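You operate a simulated robot arm through the tools that you are given. There is no shell and no other tool.

You run a simulated robot arm. Do the job below in one go: nothing can be reset, and whatever is moved stays where it is left.

Task
Label the orange bottle on the labelling machine.
Fine: one whole label; roller arm back, bottle back in the grey tray; the others stay unlabelled. Where these are worked on the way, their far stop is far enough and under half their travel is too little: roller arm.

It is judged by the outcome, as a careful person would: the job done as asked, and still so three seconds after it is handed in. It fails if anything else is knocked over, pushed out of place, dropped, spilled or broken.

Robot
A 7-joint arm with a two-finger parallel gripper, fixed in place. Base frame: the origin is at the foot of the arm, x ahead of it, y to its left, z up; the work surface is at about z = 77. Lengths are in cm, angles in degrees, forces in N, time in s.
With the tool pointing down near the work surface it reaches from about 44 to 92 cm from the base axis. Its first joint turns from -143.0 to 143.0 degrees. Payload 3 kg.
The TCP is the grasp point between the finger pads, 3 cm short of the fingertips. In the tool frame z runs along the fingers and y along their closing line. The gripper opens to 9.4 cm. The fingers are 2.8 cm wide and 1 cm thick; the gripper's body (5 by 9.6 cm) begins 5.5 cm behind the TCP.
Orientation is told as [roll, pitch, yaw] about the base's x, y, z axes, in that order, counted from this pose: with the fingers straight down and closing along the base's y, the tool's x points along the base's -x, its y along +y and its z along -z.

Tools
- The arm moves only by the tool arm_command. Its argument "commands" is a list of rows, each a list of 2 entries, a list of its own where there are three numbers: the shift along the base's x, y, z in cm, then the turn, a rotation vector about the base's x, y, z in rad. In form: [[[dx, dy, dz], [ax, ay, az]], ...]. A call has 1 to 20 rows; each row shifts and turns the commanded pose from where the row before left it. "hand" is the opening, from 0 (shut) to 1 (fully open), set as the call begins (left out, the last holds). A row lasts 0.2 s, in which the tool goes at most 5 cm and 8.6 degrees; a call with a longer step from one row to the next is refused whole, and so is a gripper value outside its range. A pose out of reach is approached as far as the arm can. The call stops where the force on the tool passes 40 N (or 10 N more than at its start, if that is more) or the arm is blocked; 0.2 s more then pass. The fingers move at their own pace (about 7.2 cm/s each) and stop on an object; they squeeze with about 22 N. The grip force told is the motor's: it shows also when the fingers shut on nothing. Time passes only in rows, and 0.2 s behind the last, so rows that do not move let the fingers close. It gives the time, the measured TCP pose, the force on the tool (base axes), the opening and the grip force at its end, in the units of the frame above (readings bear some noise), with the torque about the TCP (base axes, N m) and any sound that the robot's microphone picked up, and new pictures: "show" is both (left out), scene, wrist or none.
- Cameras (640 x 400 px; columns grow to the right, rows downward): "scene" is fixed at [40.04, -50, 152.71]; the picture's right is [0.97, -0.25, 0.00], its down [-0.15, -0.59, -0.79] and it looks along [0.19, 0.77, -0.61] (base axes); focal length 322 px, centre (320, 200). "wrist" rides on the gripper at [7.6, 1.4, -10.2] in the tool frame; the picture's right is [-0.18, 0.98, 0.00], its down [-0.75, -0.14, -0.64] and it looks along [-0.63, -0.12, 0.77] (tool axes); focal length 243 px, centre (320, 200). There is no depth. A picture from a camera that has moved, and an enlarged one, comes with that camera's place and axes in the base frame and with its lens.
- zoom(camera, box): a new picture of the part [left, top, right, bottom] of that camera's present view, enlarged. It takes no simulated time.
- sign_off(): hands the job in; it is judged then, once.

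Places have to be worked out from the pictures, the camera data and where the tool is seen. Open the gripper and draw the arm clear of the work before you hand the job in, unless the task says otherwise.

The tools are called after "Call:" by a JSON object that holds its "method" and its "body". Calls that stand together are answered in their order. arm_command: Moves the arm, as the interface text tells. Its arguments: {"type":"object","properties":{"commands":{"type":"array","items":{"type":"array"}},"hand":{"type":"number"},"show":{"type":"string","enum":["both","scene","wrist","none"]}},"required":["commands"]} The other tools are called the same way: zoom (camera, box) takes an enlarged picture of a part of a camera's view; sign_off () hands the job in.

At the start:

```text
time_s: 0.0
ee_pos: [62.79, 16.06, 117.26]
orientation: [0.0, 0.0, 0.0]
contact_force: [0.4, 0.5, 0.2]
ft_torque: [-0.01, 0.02, -0.04]
opening: 9.41
grasp_force: 0.0
```

scene: 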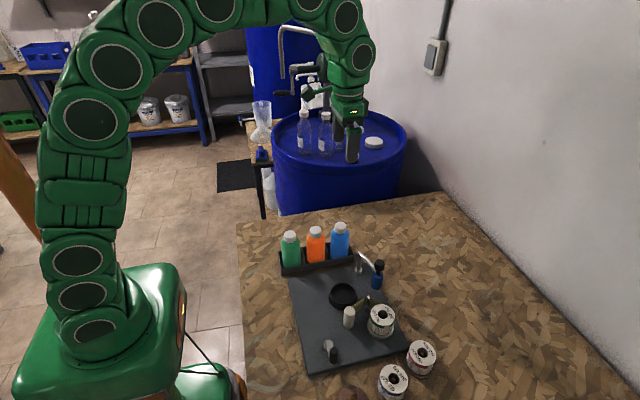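
wrist: 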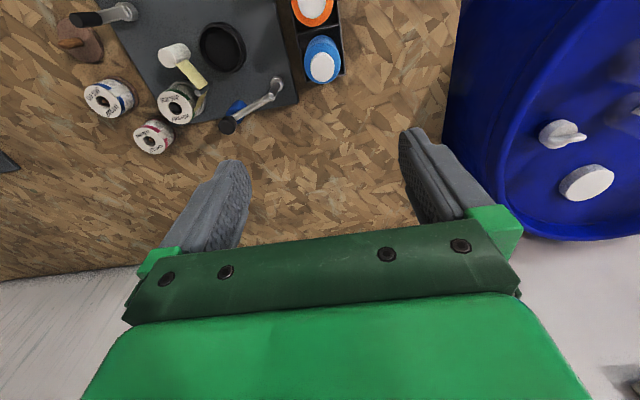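

The pictures show a grey tray with three bottles (green, orange, blue), a machine plate with a round seat, a roller arm with handle, and reels. I zoom in to understand the machine before moving.

Call:
{"method": "zoom", "body": {"camera": "scene", "box": [260, 210, 450, 400]}}

Call:
{"method": "zoom", "body": {"camera": "wrist", "box": [40, 0, 360, 200]}}

```text
2.11 times, centred on (355, 305) of scene
camera zoom: at [40.04, -50.0, 152.71], right [0.97, -0.25, 0.0], down [-0.15, -0.59, -0.79], along [0.19, 0.77, -0.61], focal length 678 px, centre (246, -21)
```

zoom: 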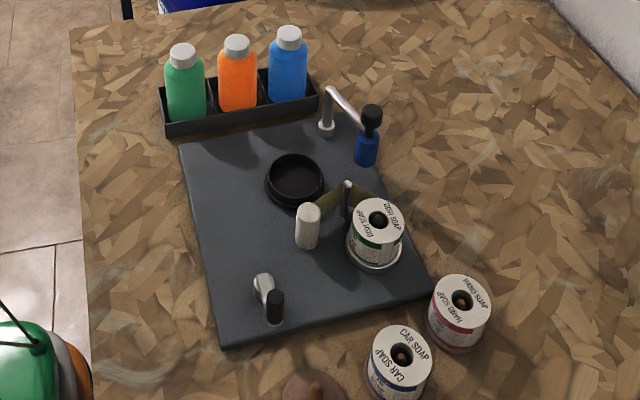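

```text
2.00 times, centred on (200, 100) of wrist
camera zoom: at [55.36, 17.6, 127.68], right [0.18, 0.98, 0.0], down [0.75, -0.14, 0.64], along [0.63, -0.12, -0.77], focal length 485 px, centre (560, 400)
```

zoom: 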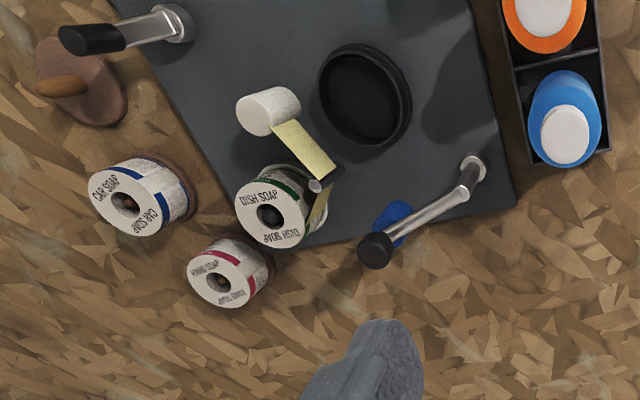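

The seat looks to be near (58.6, 0), the orange bottle near (55, 16), and the roller arm probably pivots near the tray. I move over the near side of the plate to get a closer wrist view.

Call:
{"method": "arm_command", "body": {"commands": [[[-3, -3, 0], [0, 0, 0]], [[-3, -3, 0], [0, 0, 0]], [[-3, -3, -1], [0, 0, 0]], [[-3, -3, -2], [0, 0, 0]], [[-3, -3, -2], [0, 0, 0]], [[0, 0, 0], [0, 0, 0]]]}}

```text
time_s: 1.4
ee_pos: [48.04, 1.23, 112.52]
orientation: [0.0, 0.0, 0.0]
contact_force: [-0.7, -0.3, -0.8]
ft_torque: [-0.01, -0.02, -0.01]
opening: 9.41
grasp_force: 0.0
camera wrist: at [40.42, 2.62, 122.77], right [0.18, 0.98, 0.0], down [0.75, -0.14, 0.64], along [0.63, -0.12, -0.77], focal length 243 px, centre (320, 200)
```

scene: 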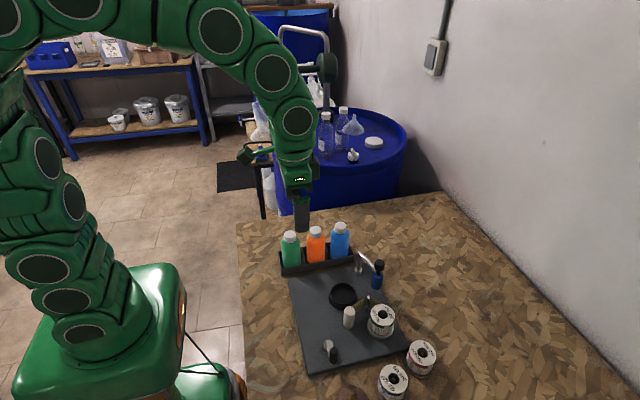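
wrist: 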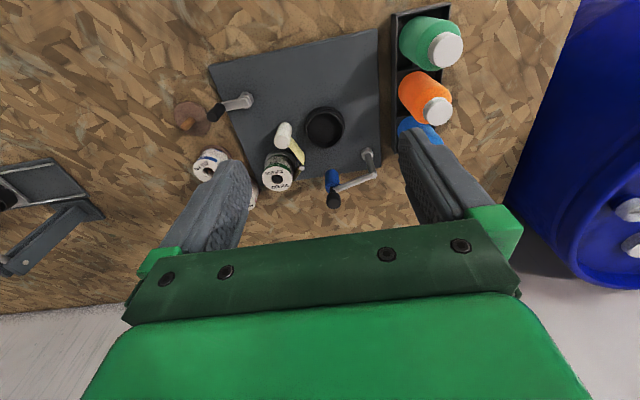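

Call:
{"method": "zoom", "body": {"camera": "wrist", "box": [170, 10, 410, 220]}}

Call:
{"method": "zoom", "body": {"camera": "scene", "box": [310, 240, 430, 320]}}

Call:
{"method": "zoom", "body": {"camera": "scene", "box": [290, 300, 410, 380]}}

```text
1.90 times, centred on (290, 115) of wrist
camera zoom: at [40.42, 2.62, 122.77], right [0.18, 0.98, 0.0], down [0.75, -0.14, 0.64], along [0.63, -0.12, -0.77], focal length 462 px, centre (377, 362)
```

zoom: 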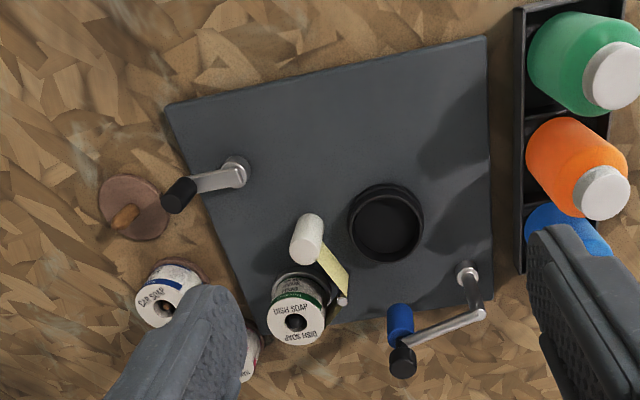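

```text
5.00 times, centred on (370, 280) of scene
camera zoom: at [40.04, -50.0, 152.71], right [0.97, -0.25, 0.0], down [-0.15, -0.59, -0.79], along [0.19, 0.77, -0.61], focal length 1609 px, centre (70, -200)
```

zoom: 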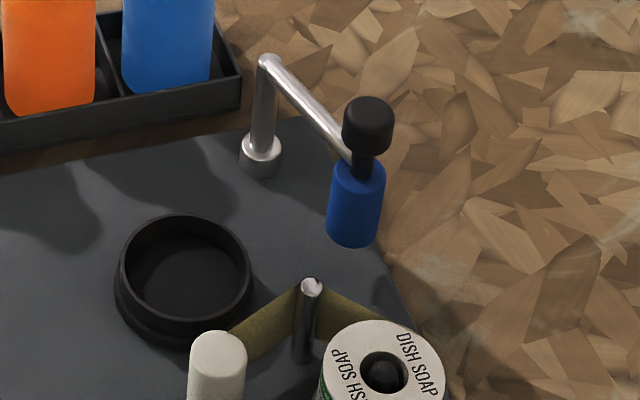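

```text
5.00 times, centred on (350, 340) of scene
camera zoom: at [40.04, -50.0, 152.71], right [0.97, -0.25, 0.0], down [-0.15, -0.59, -0.79], along [0.19, 0.77, -0.61], focal length 1609 px, centre (170, -500)
```

zoom: 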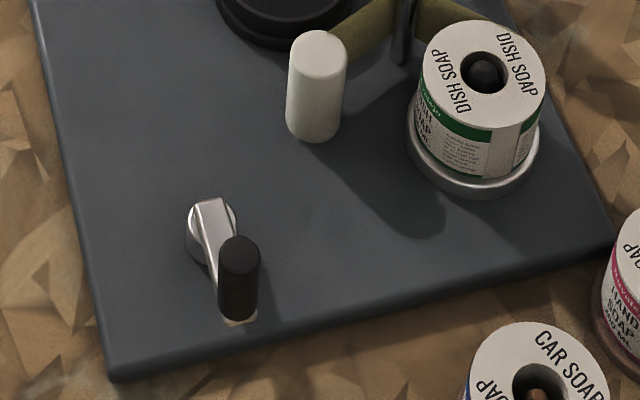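

Triangulating both views: the orange bottle's cap top is near (55.7, 17.0, 88.5), the seat is centred near (58.9, 0.1) with its rim at z≈79.5, the roller arm's pivot is near (66, 7.2), and its knob is near (69.1, 0.5, 88). I move above the orange bottle.

Call:
{"method": "arm_command", "body": {"commands": [[[1.5, 3, -1.5], [0, 0, 0]], [[1.5, 3, -2], [0, 0, 0]], [[1.5, 3, -2], [0, 0, 0]], [[1.5, 3, -2], [0, 0, 0]], [[1.7, 3.8, -2], [0, 0, 0]], [[0, 0, -3], [0, 0, 0]], [[0, 0, 0], [0, 0, 0]]], "hand": 1}}

```text
time_s: 3.0
ee_pos: [55.58, 17.03, 99.84]
orientation: [0.0, 0.0, 0.0]
contact_force: [-0.6, -0.4, 0.8]
ft_torque: [0.0, 0.01, 0.0]
opening: 9.4
grasp_force: 0.0
camera wrist: at [48.0, 18.42, 110.06], right [0.18, 0.98, 0.0], down [0.75, -0.14, 0.64], along [0.63, -0.12, -0.77], focal length 243 px, centre (320, 200)
```

scene: 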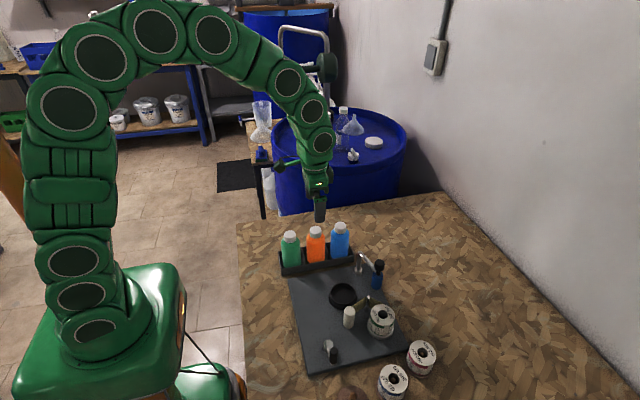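
wrist: 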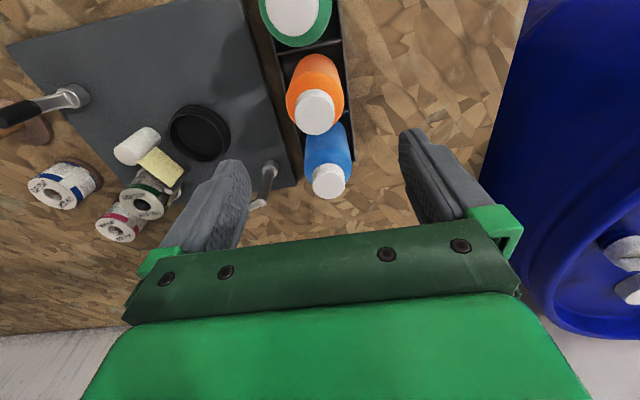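

The wrist view puts the cap at about (55.6, 16.8) with the neighbouring bottles about 7.5 cm away along x, so closing along y is clear. I descend until the fingers straddle the body, with the fingertips above the tray wall.

Call:
{"method": "arm_command", "body": {"commands": [[[0.05, -0.2, -4], [0, 0, 0]], [[0, 0, -4], [0, 0, 0]], [[0, 0, -3], [0, 0, 0]], [[0, 0, -2], [0, 0, 0]], [[0, 0, -1.5], [0, 0, 0]], [[0, 0, 0], [0, 0, 0]]]}}

```text
time_s: 4.4
ee_pos: [55.72, 16.77, 85.28]
orientation: [0.0, 0.1, -0.1]
contact_force: [0.1, -0.5, 0.7]
ft_torque: [0.04, -0.01, -0.04]
opening: 9.4
grasp_force: 0.1
camera wrist: at [48.18, 18.18, 95.59], right [0.18, 0.98, 0.0], down [0.75, -0.14, 0.64], along [0.63, -0.12, -0.77], focal length 243 px, centre (320, 200)
```

scene: 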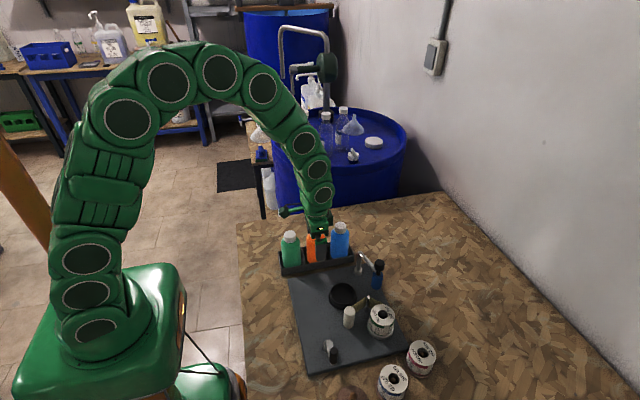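
wrist: 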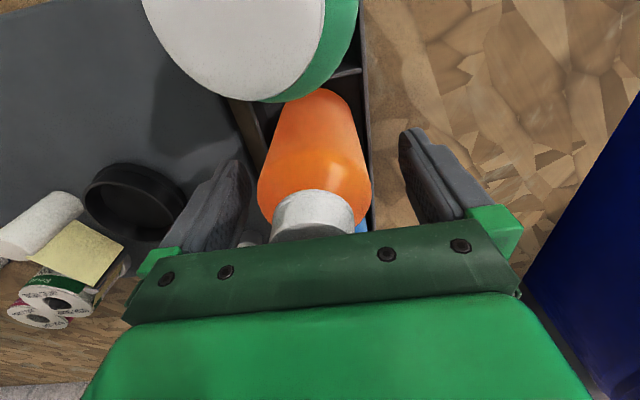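

The fingers straddle the orange bottle. I zoom in to check finger height against the tray wall and the cap.

Call:
{"method": "zoom", "body": {"camera": "scene", "box": [270, 210, 370, 280]}}

Call:
{"method": "zoom", "body": {"camera": "wrist", "box": [200, 60, 460, 260]}}

```text
5.71 times, centred on (320, 245) of scene
camera zoom: at [40.04, -50.0, 152.71], right [0.97, -0.25, 0.0], down [-0.15, -0.59, -0.79], along [0.19, 0.77, -0.61], focal length 1839 px, centre (320, -57)
```

zoom: 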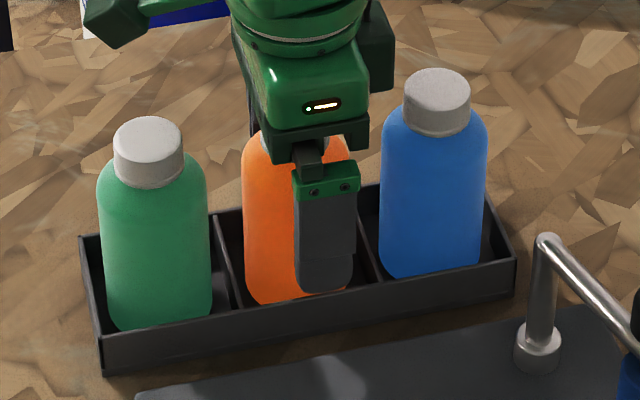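

```text
2.00 times, centred on (330, 160) of wrist
camera zoom: at [48.18, 18.18, 95.59], right [0.18, 0.98, 0.0], down [0.75, -0.14, 0.64], along [0.63, -0.12, -0.77], focal length 485 px, centre (300, 280)
```

zoom: 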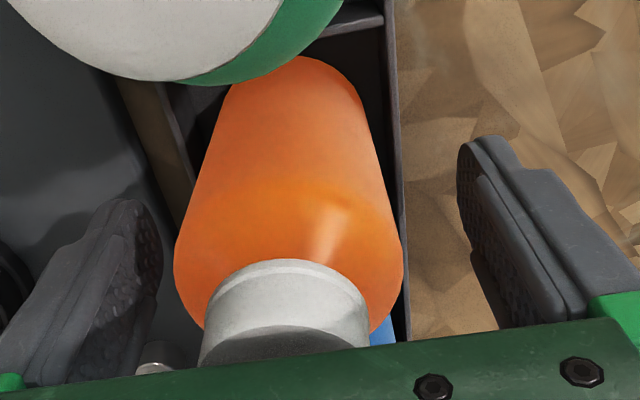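

The fingers are beside the bottle body, clear of the tray wall and the neighbours. I lower 0.6 cm and close the fingers.

Call:
{"method": "arm_command", "body": {"commands": [[[-0.2, 0, -0.6], [0, 0, 0]], [[0, 0, 0], [0, 0, 0]]], "hand": 1, "show": "none"}}

Call:
{"method": "arm_command", "body": {"commands": [[[0, 0, 0], [0, 0, 0]], [[0, 0, 0], [0, 0, 0]], [[0, 0, 0], [0, 0, 0]], [[0, 0, 0], [0, 0, 0]], [[0, 0, 0], [0, 0, 0]]], "hand": 0}}

```text
time_s: 5.0
ee_pos: [55.56, 16.73, 84.65]
orientation: [-0.1, -0.2, 0.0]
contact_force: [0.8, 0.6, 0.4]
ft_torque: [0.02, 0.04, -0.05]
opening: 9.4
grasp_force: 0.1
```

```text
time_s: 6.2
ee_pos: [55.61, 16.75, 84.6]
orientation: [0.0, 0.0, -0.1]
contact_force: [0.7, 0.7, 1.5]
ft_torque: [0.09, -0.06, -0.01]
opening: 5.58
grasp_force: 22.3
camera wrist: at [47.98, 18.22, 95.01], right [0.18, 0.98, 0.0], down [0.75, -0.14, 0.64], along [0.63, -0.12, -0.77], focal length 243 px, centre (320, 200)
```

scene: 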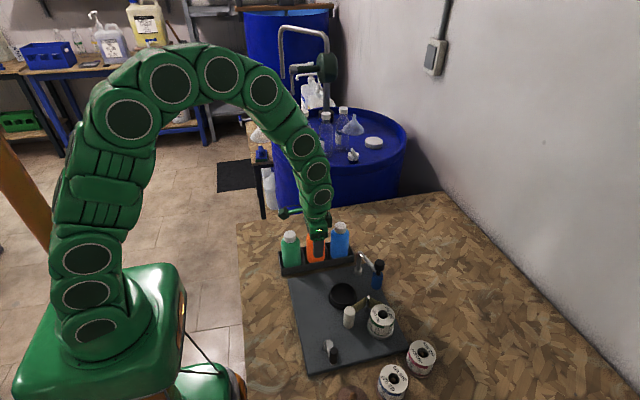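
wrist: 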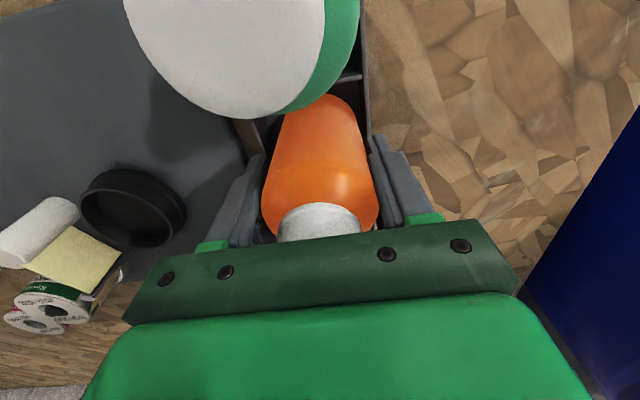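

The bottle is gripped at 5.6 cm diameter. I lift it straight up out of the tray.

Call:
{"method": "arm_command", "body": {"commands": [[[0, 0, 1], [0, 0, 0]], [[0, 0, 2], [0, 0, 0]], [[0, 0, 3], [0, 0, 0]], [[0, 0, 3], [0, 0, 0]], [[0, 0, 3], [0, 0, 0]], [[0, 0, 0], [0, 0, 0]]]}}

```text
time_s: 7.6
ee_pos: [55.39, 16.88, 96.63]
orientation: [0.0, 0.1, -0.1]
contact_force: [0.5, 0.2, -2.2]
ft_torque: [-0.05, -0.01, 0.0]
opening: 5.51
grasp_force: 21.5
camera wrist: at [47.94, 18.24, 107.08], right [0.18, 0.98, 0.0], down [0.75, -0.14, 0.64], along [0.63, -0.12, -0.77], focal length 243 px, centre (320, 200)
```

scene: 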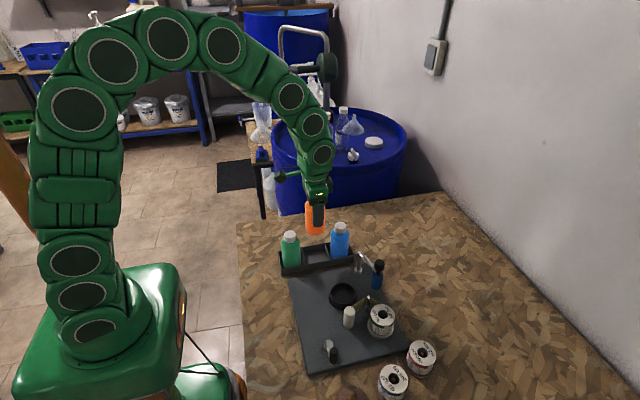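
wrist: 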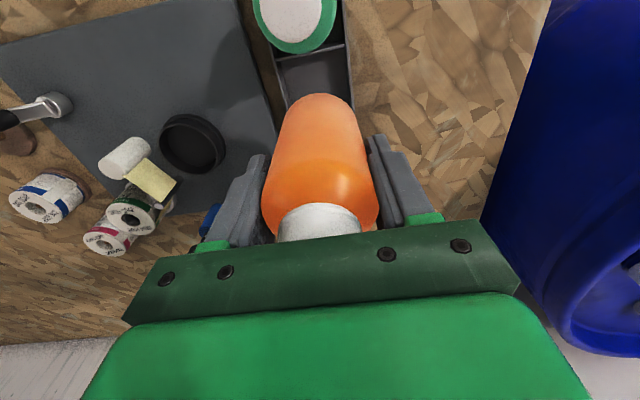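

The empty tray slot is visible, and the seat again works out at (58.8, 0.1). I carry the bottle over the seat at this height.

Call:
{"method": "arm_command", "body": {"commands": [[[0.6, -3, 0], [0, 0, 0]], [[0.8, -4, 0], [0, 0, 0]], [[0.8, -4, 0], [0, 0, 0]], [[0.7, -3.5, 0], [0, 0, 0]], [[0.35, -2.15, 0], [0, 0, 0]], [[0, 0, -3], [0, 0, 0]], [[0, 0, -3], [0, 0, 0]], [[0, 0, 0], [0, 0, 0]]]}}

Call:
{"method": "zoom", "body": {"camera": "scene", "box": [290, 230, 410, 320]}}

Call:
{"method": "zoom", "body": {"camera": "wrist", "box": [200, 60, 460, 260]}}

```text
time_s: 9.4
ee_pos: [58.66, 0.22, 90.95]
orientation: [0.0, 0.0, 0.0]
contact_force: [-0.2, -1.2, -2.2]
ft_torque: [-0.02, 0.0, -0.03]
opening: 5.51
grasp_force: 22.6
camera wrist: at [51.03, 1.6, 101.15], right [0.18, 0.98, 0.0], down [0.75, -0.14, 0.64], along [0.63, -0.12, -0.77], focal length 243 px, centre (320, 200)
```

scene: 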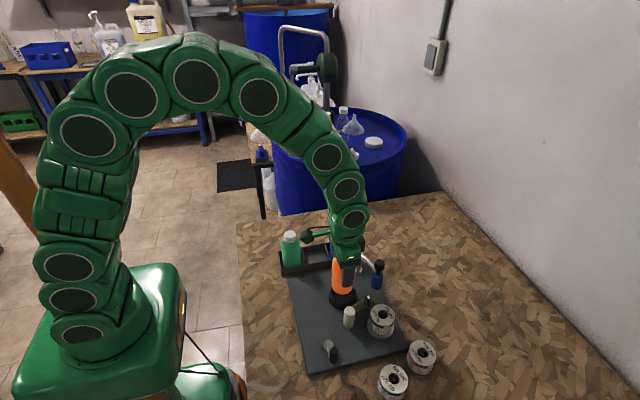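
wrist: 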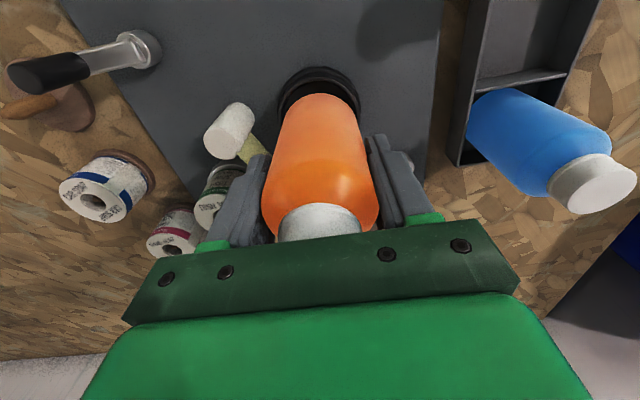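

```text
4.44 times, centred on (350, 275) of scene
camera zoom: at [40.04, -50.0, 152.71], right [0.97, -0.25, 0.0], down [-0.15, -0.59, -0.79], along [0.19, 0.77, -0.61], focal length 1430 px, centre (187, -133)
```

zoom: 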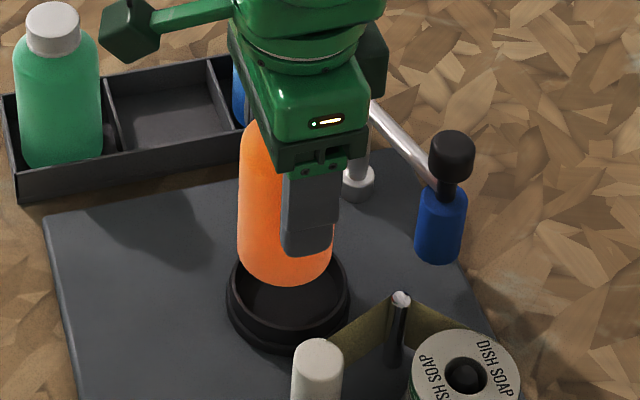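

```text
2.00 times, centred on (330, 160) of wrist
camera zoom: at [51.03, 1.6, 101.15], right [0.18, 0.98, 0.0], down [0.75, -0.14, 0.64], along [0.63, -0.12, -0.77], focal length 485 px, centre (300, 280)
```

zoom: 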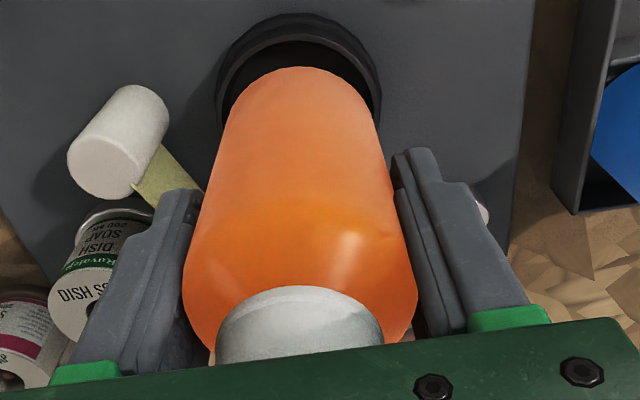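

The bottle sits about 0.3 cm toward −x of the cup centre, and it is centred in y. I correct this and descend, slowly near the end so that the force reading shows when it seats.

Call:
{"method": "arm_command", "body": {"commands": [[[0.3, -0.05, 0], [0, 0, 0]], [[0, 0, -1.5], [0, 0, 0]], [[0, 0, -1.2], [0, 0, 0]], [[0, 0, 0], [0, 0, 0]]]}}

Call:
{"method": "zoom", "body": {"camera": "scene", "box": [290, 230, 410, 320]}}

Call:
{"method": "zoom", "body": {"camera": "wrist", "box": [200, 60, 460, 260]}}

```text
time_s: 10.4
ee_pos: [58.98, 0.03, 88.09]
orientation: [-0.1, 0.1, 0.0]
contact_force: [-0.3, -1.0, -2.6]
ft_torque: [0.02, 0.06, -0.03]
opening: 5.54
grasp_force: 21.8
camera wrist: at [51.44, 1.4, 98.47], right [0.18, 0.98, 0.0], down [0.75, -0.14, 0.64], along [0.63, -0.12, -0.77], focal length 243 px, centre (320, 200)
```

scene: 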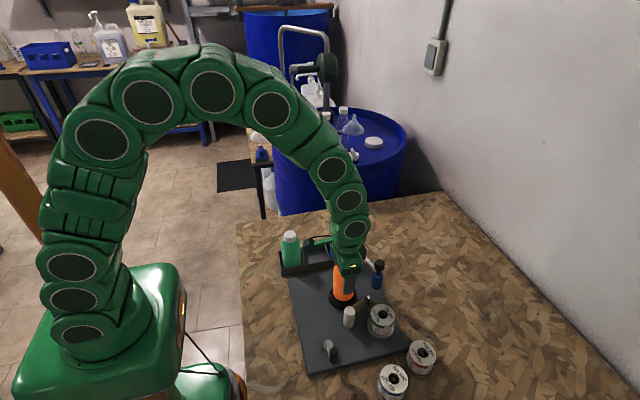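
wrist: 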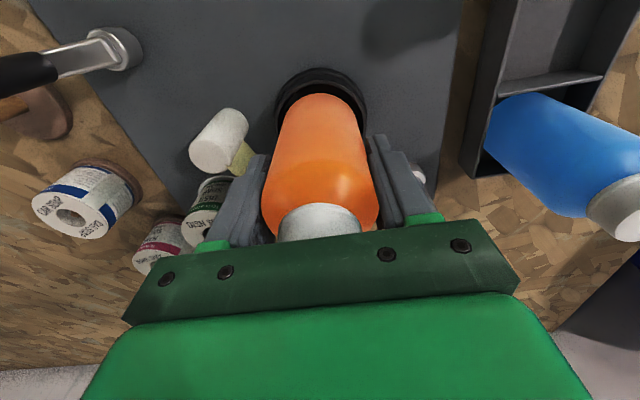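

```text
4.44 times, centred on (350, 275) of scene
camera zoom: at [40.04, -50.0, 152.71], right [0.97, -0.25, 0.0], down [-0.15, -0.59, -0.79], along [0.19, 0.77, -0.61], focal length 1430 px, centre (187, -133)
```

zoom: 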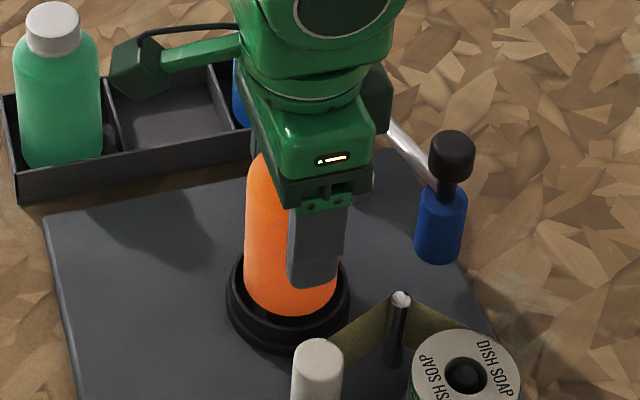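

```text
2.00 times, centred on (330, 160) of wrist
camera zoom: at [51.44, 1.4, 98.47], right [0.18, 0.98, 0.0], down [0.75, -0.14, 0.64], along [0.63, -0.12, -0.77], focal length 485 px, centre (300, 280)
```

zoom: 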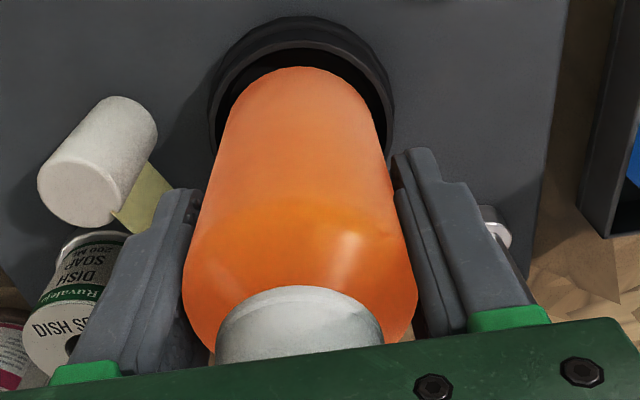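

The bottle is now centred over the cup in both views, so I lower it in small steps.

Call:
{"method": "arm_command", "body": {"commands": [[[0, 0, -0.6], [0, 0, 0]], [[0, 0, -0.5], [0, 0, 0]], [[0, 0, -0.3], [0, 0, 0]], [[0, 0, 0], [0, 0, 0]]], "show": "none"}}

Call:
{"method": "zoom", "body": {"camera": "scene", "box": [290, 230, 410, 320]}}

```text
time_s: 11.4
ee_pos: [58.93, 0.0, 86.57]
orientation: [0.1, 0.0, 0.0]
contact_force: [0.3, 0.0, -1.5]
ft_torque: [0.0, 0.02, 0.02]
opening: 5.53
grasp_force: 22.1
```

```text
4.44 times, centred on (350, 275) of scene
camera zoom: at [40.04, -50.0, 152.71], right [0.97, -0.25, 0.0], down [-0.15, -0.59, -0.79], along [0.19, 0.77, -0.61], focal length 1430 px, centre (187, -133)
```

zoom: 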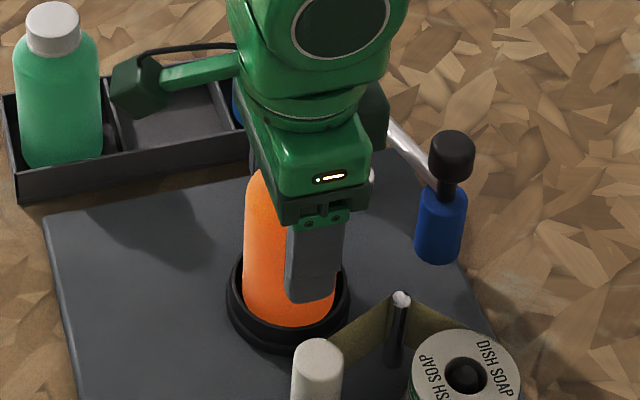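

No contact yet; the bottle is entering the cup. I continue in 0.2–0.3 cm steps.

Call:
{"method": "arm_command", "body": {"commands": [[[0, 0, -0.3], [0, 0, 0]], [[0, 0, -0.3], [0, 0, 0]], [[0, 0, 0], [0, 0, 0]]], "show": "none"}}

Call:
{"method": "zoom", "body": {"camera": "scene", "box": [290, 230, 410, 320]}}

```text
time_s: 12.2
ee_pos: [59.18, 0.06, 85.94]
orientation: [0.0, -0.3, 0.0]
contact_force: [0.1, -9.4, 22.4]
ft_torque: [-0.32, -0.03, 0.05]
opening: 5.52
grasp_force: 21.9
```

```text
4.44 times, centred on (350, 275) of scene
camera zoom: at [40.04, -50.0, 152.71], right [0.97, -0.25, 0.0], down [-0.15, -0.59, -0.79], along [0.19, 0.77, -0.61], focal length 1430 px, centre (187, -133)
```

zoom: 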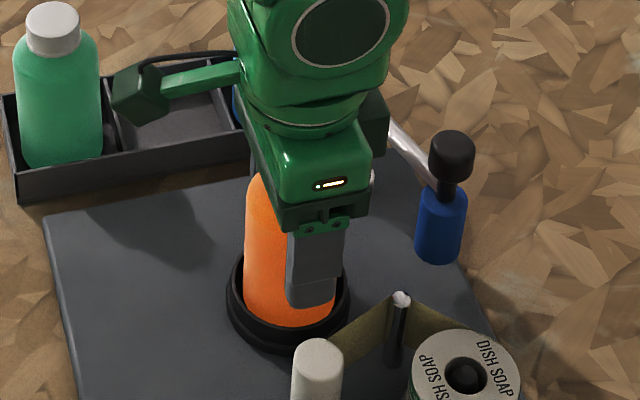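

There is upward contact of 22 N with a −y component. I zoom closely to see whether the bottle is on the cup floor or catching on the rim.

Call:
{"method": "zoom", "body": {"camera": "scene", "box": [320, 260, 370, 300]}}

Call:
{"method": "zoom", "body": {"camera": "wrist", "box": [250, 60, 410, 180]}}

```text
10.00 times, centred on (345, 280) of scene
camera zoom: at [40.04, -50.0, 152.71], right [0.97, -0.25, 0.0], down [-0.15, -0.59, -0.79], along [0.19, 0.77, -0.61], focal length 3218 px, centre (70, -600)
```

zoom: 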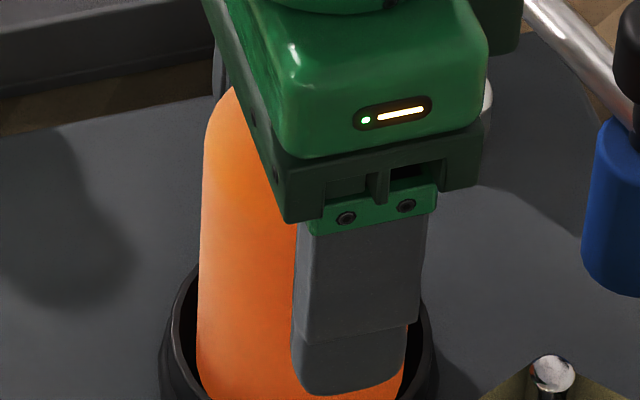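

```text
3.33 times, centred on (330, 120) of wrist
camera zoom: at [51.48, 1.5, 96.44], right [0.18, 0.98, 0.0], down [0.75, -0.14, 0.64], along [0.63, -0.12, -0.77], focal length 809 px, centre (287, 467)
```

zoom: 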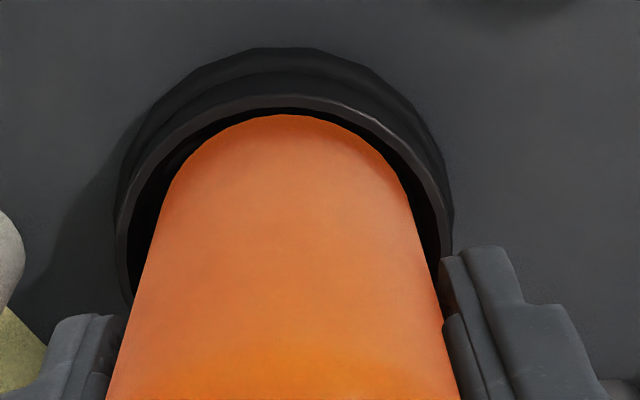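

The wrist view shows the bottle inside the rim with a gap all round. I look at the lower front of the cup to judge depth.

Call:
{"method": "zoom", "body": {"camera": "scene", "box": [322, 280, 372, 312]}}

Call:
{"method": "arm_command", "body": {"commands": [[[0, 0, 0.3], [0, 0, 0]], [[0, -0.12, 0], [0, 0, 0]], [[0, 0, 0], [0, 0, 0]]], "show": "none"}}

```text
12.50 times, centred on (347, 296) of scene
camera zoom: at [40.04, -50.0, 152.71], right [0.97, -0.25, 0.0], down [-0.15, -0.59, -0.79], along [0.19, 0.77, -0.61], focal length 4022 px, centre (-18, -1000)
```

zoom: 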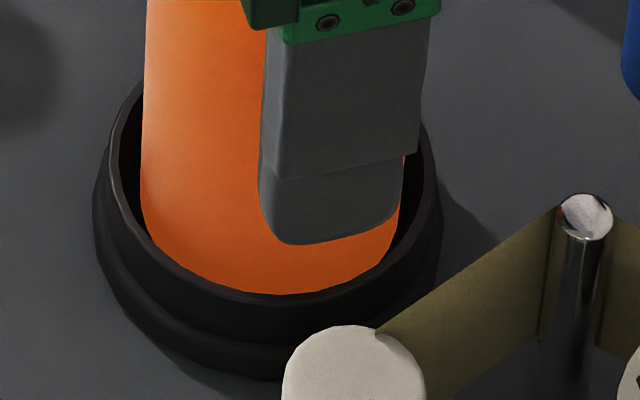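

```text
time_s: 13.0
ee_pos: [59.12, -0.11, 86.48]
orientation: [0.0, 0.1, 0.0]
contact_force: [0.2, 0.0, -2.3]
ft_torque: [-0.03, 0.0, -0.02]
opening: 5.52
grasp_force: 21.9
```

The bottle's base is below the rim and evenly spaced, so it was nearly down. I lower it again, finely, after the small −y shift.

Call:
{"method": "arm_command", "body": {"commands": [[[0, 0, -0.2], [0, 0, 0]], [[0, 0, -0.15], [0, 0, 0]], [[0, 0, 0], [0, 0, 0]]], "show": "none"}}

Call:
{"method": "arm_command", "body": {"commands": [[[0, 0, -0.1], [0, 0, 0]], [[0, 0, 0], [0, 0, 0]]], "show": "none"}}

```text
time_s: 13.8
ee_pos: [59.0, -0.12, 85.95]
orientation: [0.1, 0.1, 0.0]
contact_force: [-8.1, 3.6, 22.4]
ft_torque: [0.1, 0.05, 0.03]
opening: 5.54
grasp_force: 21.6
```

```text
time_s: 14.3
ee_pos: [59.01, -0.12, 85.96]
orientation: [-0.1, -0.1, 0.0]
contact_force: [-5.4, 1.5, 21.1]
ft_torque: [0.13, -0.11, 0.02]
opening: 5.5
grasp_force: 21.9
stopped in row 2: the force on the tool passed its limit at 41 N (the readings are from after the stop); the commanded pose is now the measured one
```

Contact repeats at the same height (85.95), so the bottle stands on the cup floor. I ease off slightly and open the fingers partway, keeping clear of the white tape roller.

Call:
{"method": "arm_command", "body": {"commands": [[[0, 0, 0.1], [0, 0, 0]], [[0, 0, 0], [0, 0, 0]]], "show": "none"}}

Call:
{"method": "arm_command", "body": {"commands": [[[0, 0, 0], [0, 0, 0]], [[0, 0, 0], [0, 0, 0]], [[0, 0, 0], [0, 0, 0]]], "hand": 0.8}}

Call:
{"method": "zoom", "body": {"camera": "scene", "box": [290, 230, 410, 320]}}

```text
time_s: 14.9
ee_pos: [59.0, -0.04, 86.06]
orientation: [-0.1, 0.0, 0.0]
contact_force: [0.5, 0.1, -3.1]
ft_torque: [-0.03, 0.02, 0.01]
opening: 5.54
grasp_force: 21.8
```

```text
time_s: 15.7
ee_pos: [59.07, 0.02, 86.03]
orientation: [0.0, -0.1, -0.1]
contact_force: [-0.1, -0.5, 0.6]
ft_torque: [0.02, 0.02, -0.01]
opening: 7.49
grasp_force: 0.1
camera wrist: at [51.44, 1.39, 96.38], right [0.18, 0.98, 0.0], down [0.75, -0.14, 0.64], along [0.63, -0.12, -0.77], focal length 243 px, centre (320, 200)
```

scene: 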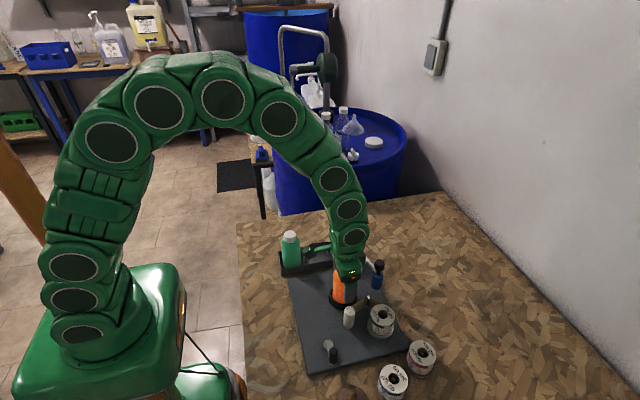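
wrist: 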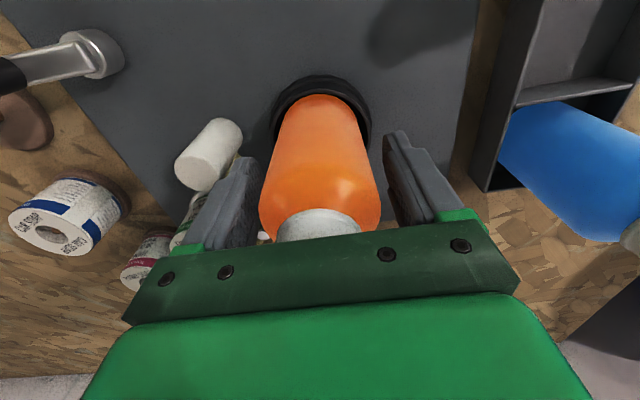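

```text
4.44 times, centred on (350, 275) of scene
camera zoom: at [40.04, -50.0, 152.71], right [0.97, -0.25, 0.0], down [-0.15, -0.59, -0.79], along [0.19, 0.77, -0.61], focal length 1430 px, centre (187, -133)
```

zoom: 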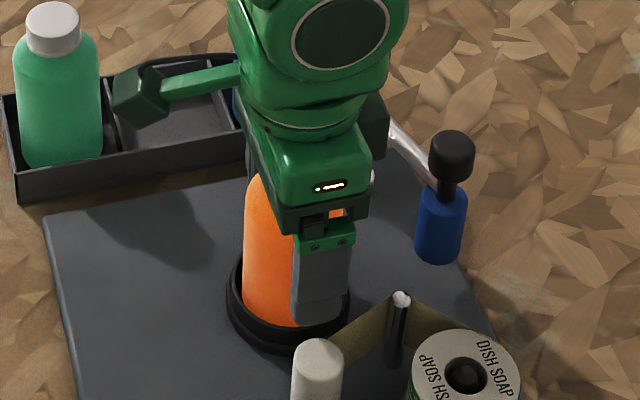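

The bottle stands free in the cup. I rise straight up, well clear.

Call:
{"method": "arm_command", "body": {"commands": [[[0, 0, 1.5], [0, 0, 0]], [[0, 0, 3], [0, 0, 0]], [[0, 0, 4], [0, 0, 0]], [[0, 0, 4], [0, 0, 0]], [[-3, 0, 4], [0, 0, 0]], [[-4, 0, 1], [0, 0, 0]], [[0, 0, 0], [0, 0, 0]]]}}

Call:
{"method": "zoom", "body": {"camera": "scene", "box": [290, 230, 410, 320]}}

Call:
{"method": "zoom", "body": {"camera": "wrist", "box": [170, 10, 410, 220]}}

```text
time_s: 17.3
ee_pos: [52.0, -0.12, 103.74]
orientation: [0.1, 0.0, -0.1]
contact_force: [0.3, -0.1, 0.7]
ft_torque: [0.0, -0.01, 0.01]
opening: 7.52
grasp_force: 0.0
camera wrist: at [44.38, 1.33, 114.1], right [0.18, 0.98, 0.0], down [0.75, -0.14, 0.64], along [0.63, -0.12, -0.77], focal length 243 px, centre (320, 200)
```

scene: 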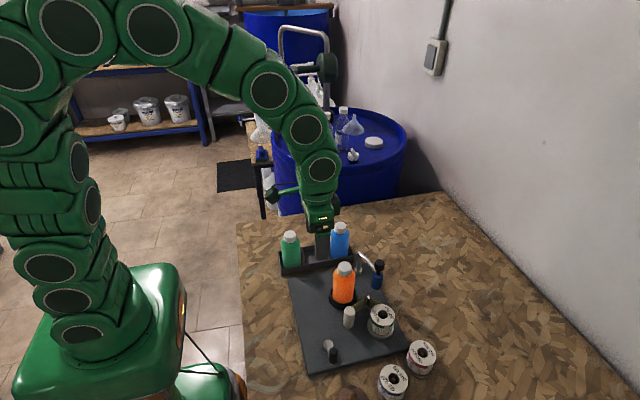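
wrist: 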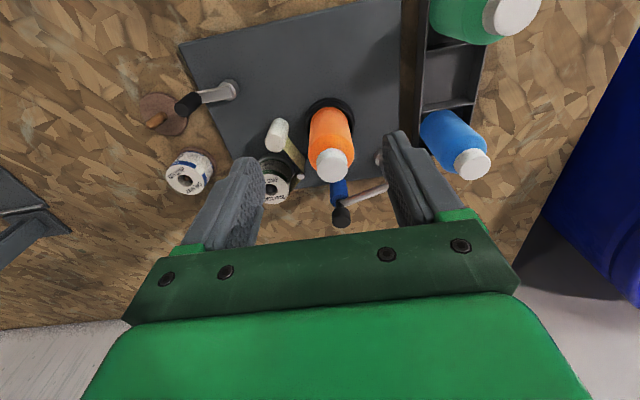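

```text
4.44 times, centred on (350, 275) of scene
camera zoom: at [40.04, -50.0, 152.71], right [0.97, -0.25, 0.0], down [-0.15, -0.59, -0.79], along [0.19, 0.77, -0.61], focal length 1430 px, centre (187, -133)
```

zoom: 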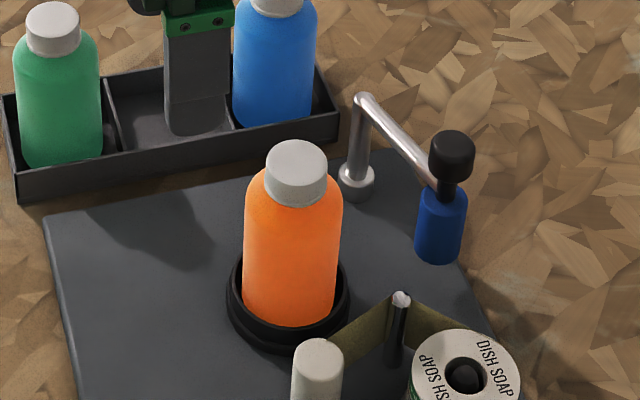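

```text
1.90 times, centred on (290, 115) of wrist
camera zoom: at [44.38, 1.33, 114.1], right [0.18, 0.98, 0.0], down [0.75, -0.14, 0.64], along [0.63, -0.12, -0.77], focal length 462 px, centre (377, 362)
```

zoom: 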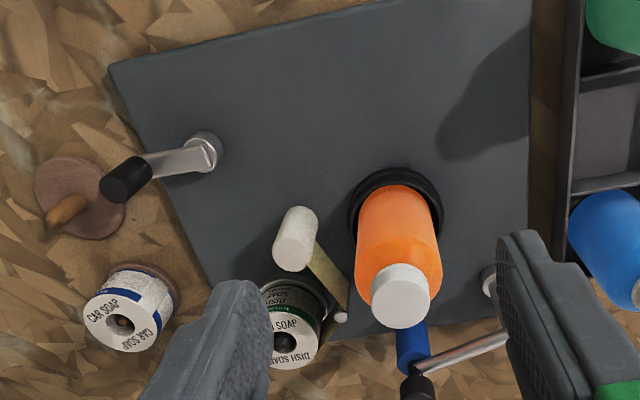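

The bottle stands squarely in the cup. Triangulating again puts the roller-arm knob's top at about (68.5, 0.05, 89.0) and the pivot at about (66, 7), so the arm points at about −70°. I move above the knob and yaw +20° so the fingers close along the arm.

Call:
{"method": "arm_command", "body": {"commands": [[[4, 0, 0], [0, 0, 0.0873]], [[4.5, 0, 0], [0, 0, 0.0873]], [[4.5, 0.1, -1], [0, 0, 0.0873]], [[3.5, 0.1, -2], [0, 0, 0.0873]], [[0, 0, 0], [0, 0, 0]]], "hand": 0.65}}

Call:
{"method": "zoom", "body": {"camera": "scene", "box": [310, 200, 430, 300]}}

```text
time_s: 18.5
ee_pos: [68.44, 0.09, 100.73]
orientation: [0.0, -0.1, 20.0]
contact_force: [0.4, -0.7, 0.3]
ft_torque: [-0.03, -0.02, -0.01]
opening: 6.12
grasp_force: 0.0
camera wrist: at [60.84, -1.24, 111.0], right [-0.16, 0.99, 0.0], down [0.76, 0.13, 0.64], along [0.63, 0.11, -0.77], focal length 243 px, centre (320, 200)
```

scene: 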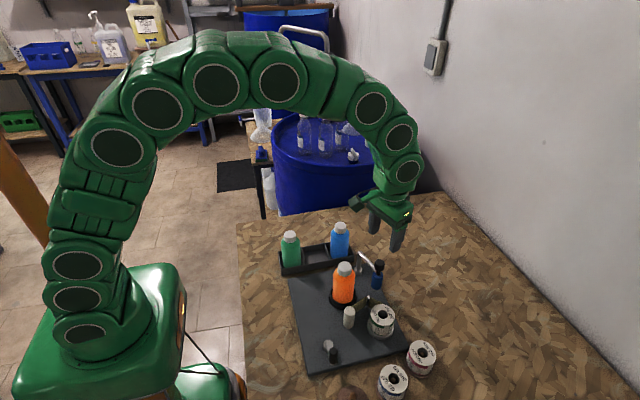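
wrist: 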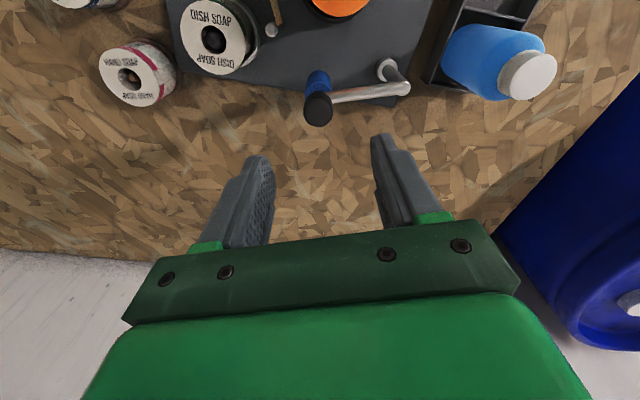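

```text
4.00 times, centred on (370, 250) of scene
camera zoom: at [40.04, -50.0, 152.71], right [0.97, -0.25, 0.0], down [-0.15, -0.59, -0.79], along [0.19, 0.77, -0.61], focal length 1287 px, centre (120, 0)
```

zoom: 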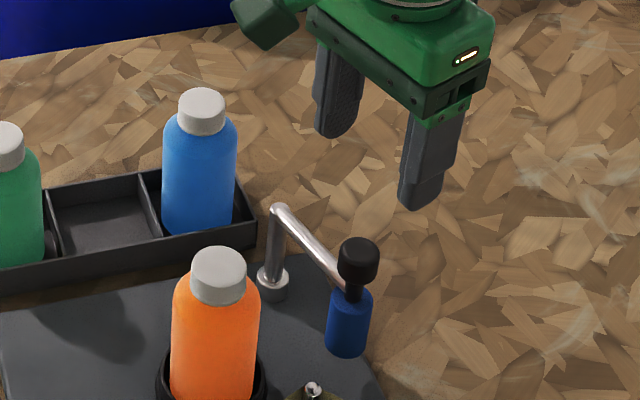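

The knob works out at about (68.35, −0.05) from here, which matches within 0.2 cm. I nudge and descend so the fingertips straddle the knob just above the arm rod.

Call:
{"method": "arm_command", "body": {"commands": [[[-0.1, -0.1, -4], [0, 0, 0]], [[0, 0, -3], [0, 0, 0]], [[0, 0, -2], [0, 0, 0]], [[0, 0, -1], [0, 0, 0]], [[0, 0, 0], [0, 0, 0]]]}}

Call:
{"method": "zoom", "body": {"camera": "scene", "box": [310, 220, 430, 300]}}

Call:
{"method": "zoom", "body": {"camera": "wrist", "box": [200, 80, 440, 240]}}

```text
time_s: 19.7
ee_pos: [68.43, 0.07, 90.68]
orientation: [0.0, -0.1, 20.0]
contact_force: [-0.7, 0.8, -0.8]
ft_torque: [-0.01, 0.0, 0.02]
opening: 6.08
grasp_force: 0.2
camera wrist: at [60.81, -1.13, 100.96], right [-0.16, 0.99, 0.0], down [0.76, 0.12, 0.64], along [0.63, 0.1, -0.77], focal length 243 px, centre (320, 200)
```

scene: 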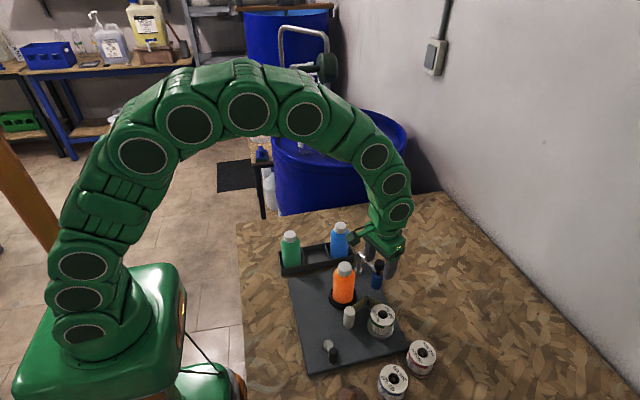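
wrist: 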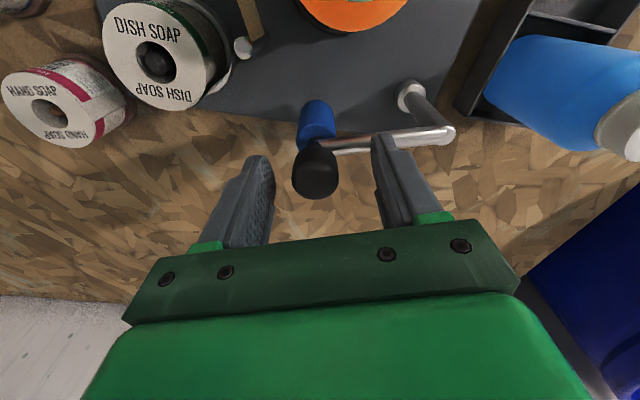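

```text
5.00 times, centred on (370, 260) of scene
camera zoom: at [40.04, -50.0, 152.71], right [0.97, -0.25, 0.0], down [-0.15, -0.59, -0.79], along [0.19, 0.77, -0.61], focal length 1609 px, centre (70, -100)
```

zoom: 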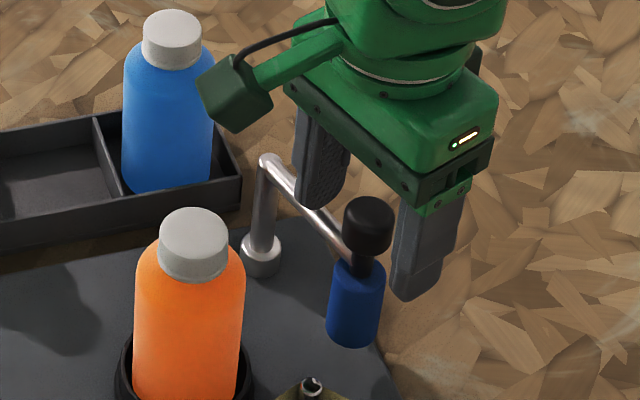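

```text
2.50 times, centred on (320, 160) of wrist
camera zoom: at [60.81, -1.13, 100.96], right [-0.16, 0.99, 0.0], down [0.76, 0.12, 0.64], along [0.63, 0.1, -0.77], focal length 606 px, centre (320, 300)
```

zoom: 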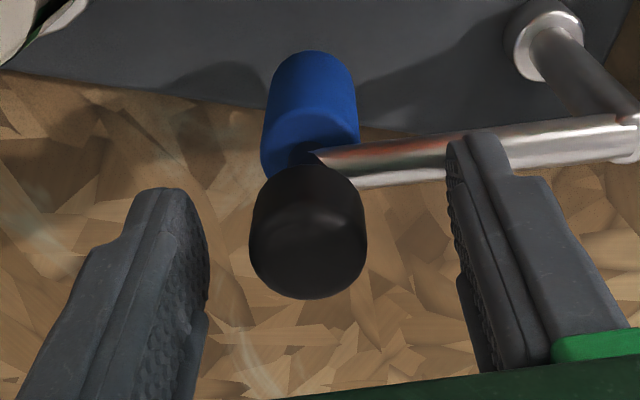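

The knob sits between the fingers, about 0.25 cm further out in x and 0.15 cm toward −y. I correct, lower a little, and close on the knob.

Call:
{"method": "arm_command", "body": {"commands": [[[0.25, -0.15, -0.5], [0, 0, 0]], [[0, 0, 0], [0, 0, 0]]], "show": "none"}}

Call:
{"method": "arm_command", "body": {"commands": [[[0, 0, 0], [0, 0, 0]], [[0, 0, 0], [0, 0, 0]], [[0, 0, 0], [0, 0, 0]], [[0, 0, 0], [0, 0, 0]]], "hand": 0}}

Call:
{"method": "zoom", "body": {"camera": "wrist", "box": [200, 80, 440, 240]}}

Call:
{"method": "zoom", "body": {"camera": "scene", "box": [310, 220, 430, 300]}}

```text
time_s: 20.3
ee_pos: [68.62, 0.03, 90.17]
orientation: [-0.1, -0.1, 20.0]
contact_force: [-4.3, -0.5, 11.7]
ft_torque: [0.34, 0.29, 0.17]
opening: 6.17
grasp_force: 0.4
```

```text
time_s: 21.3
ee_pos: [68.67, -0.1, 90.07]
orientation: [0.0, -0.1, 20.0]
contact_force: [-3.1, 8.3, 21.6]
ft_torque: [0.47, 0.11, -0.26]
opening: 2.55
grasp_force: 45.1
camera wrist: at [61.06, -1.29, 100.52], right [-0.16, 0.99, 0.0], down [0.76, 0.12, 0.64], along [0.64, 0.1, -0.77], focal length 243 px, centre (320, 200)
```

scene: 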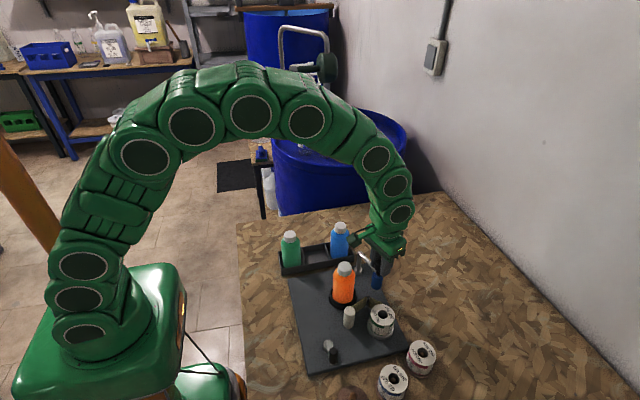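
wrist: 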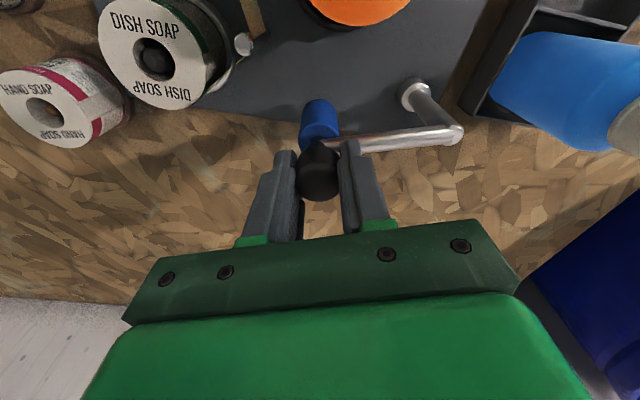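

```text
2.50 times, centred on (320, 160) of wrist
camera zoom: at [61.06, -1.29, 100.52], right [-0.16, 0.99, 0.0], down [0.76, 0.12, 0.64], along [0.64, 0.1, -0.77], focal length 606 px, centre (320, 300)
```

zoom: 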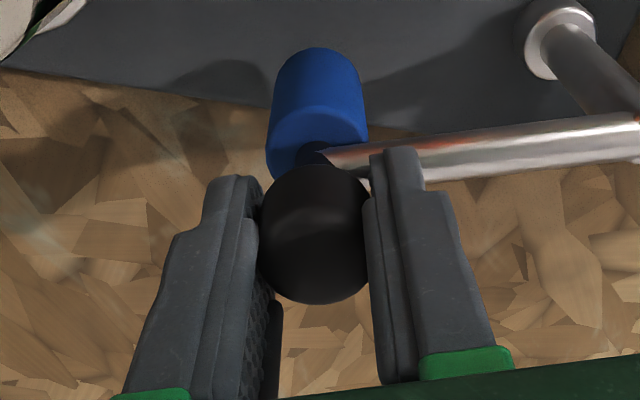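

```text
5.00 times, centred on (370, 260) of scene
camera zoom: at [40.04, -50.0, 152.71], right [0.97, -0.25, 0.0], down [-0.15, -0.59, -0.79], along [0.19, 0.77, -0.61], focal length 1609 px, centre (70, -100)
```

zoom: 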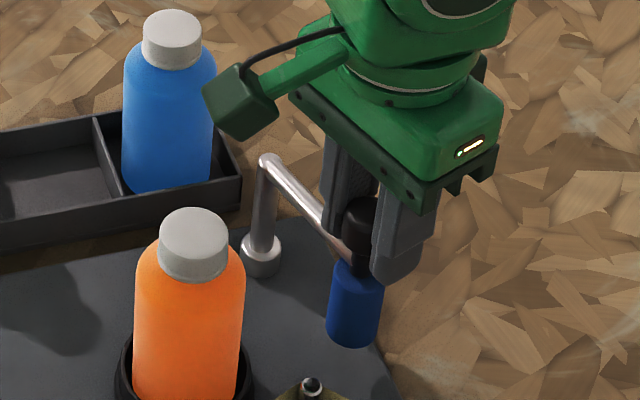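

The knob is gripped (2.55 cm), but the inner fingertip is pressing on the arm rod (Fz ≈ 21 N). I open slightly, raise 0.4 cm, and regrip.

Call:
{"method": "arm_command", "body": {"commands": [[[0, 0, 0], [0, 0, 0]], [[0, 0, 0.4], [0, 0, 0]], [[0, 0, 0], [0, 0, 0]]], "hand": 0.36, "show": "none"}}

Call:
{"method": "arm_command", "body": {"commands": [[[0, 0, 0], [0, 0, 0]], [[0, 0, 0], [0, 0, 0]], [[0, 0, 0], [0, 0, 0]]], "hand": 0, "show": "none"}}

```text
time_s: 22.1
ee_pos: [68.62, -0.07, 90.56]
orientation: [0.0, 0.0, 20.0]
contact_force: [0.0, 1.0, 0.0]
ft_torque: [-0.01, 0.02, 0.02]
opening: 3.37
grasp_force: 0.0
```

```text
time_s: 22.9
ee_pos: [68.56, 0.03, 90.45]
orientation: [0.1, 0.0, 20.0]
contact_force: [0.4, 1.5, -6.1]
ft_torque: [0.05, -0.09, -0.29]
opening: 2.52
grasp_force: 44.7
```

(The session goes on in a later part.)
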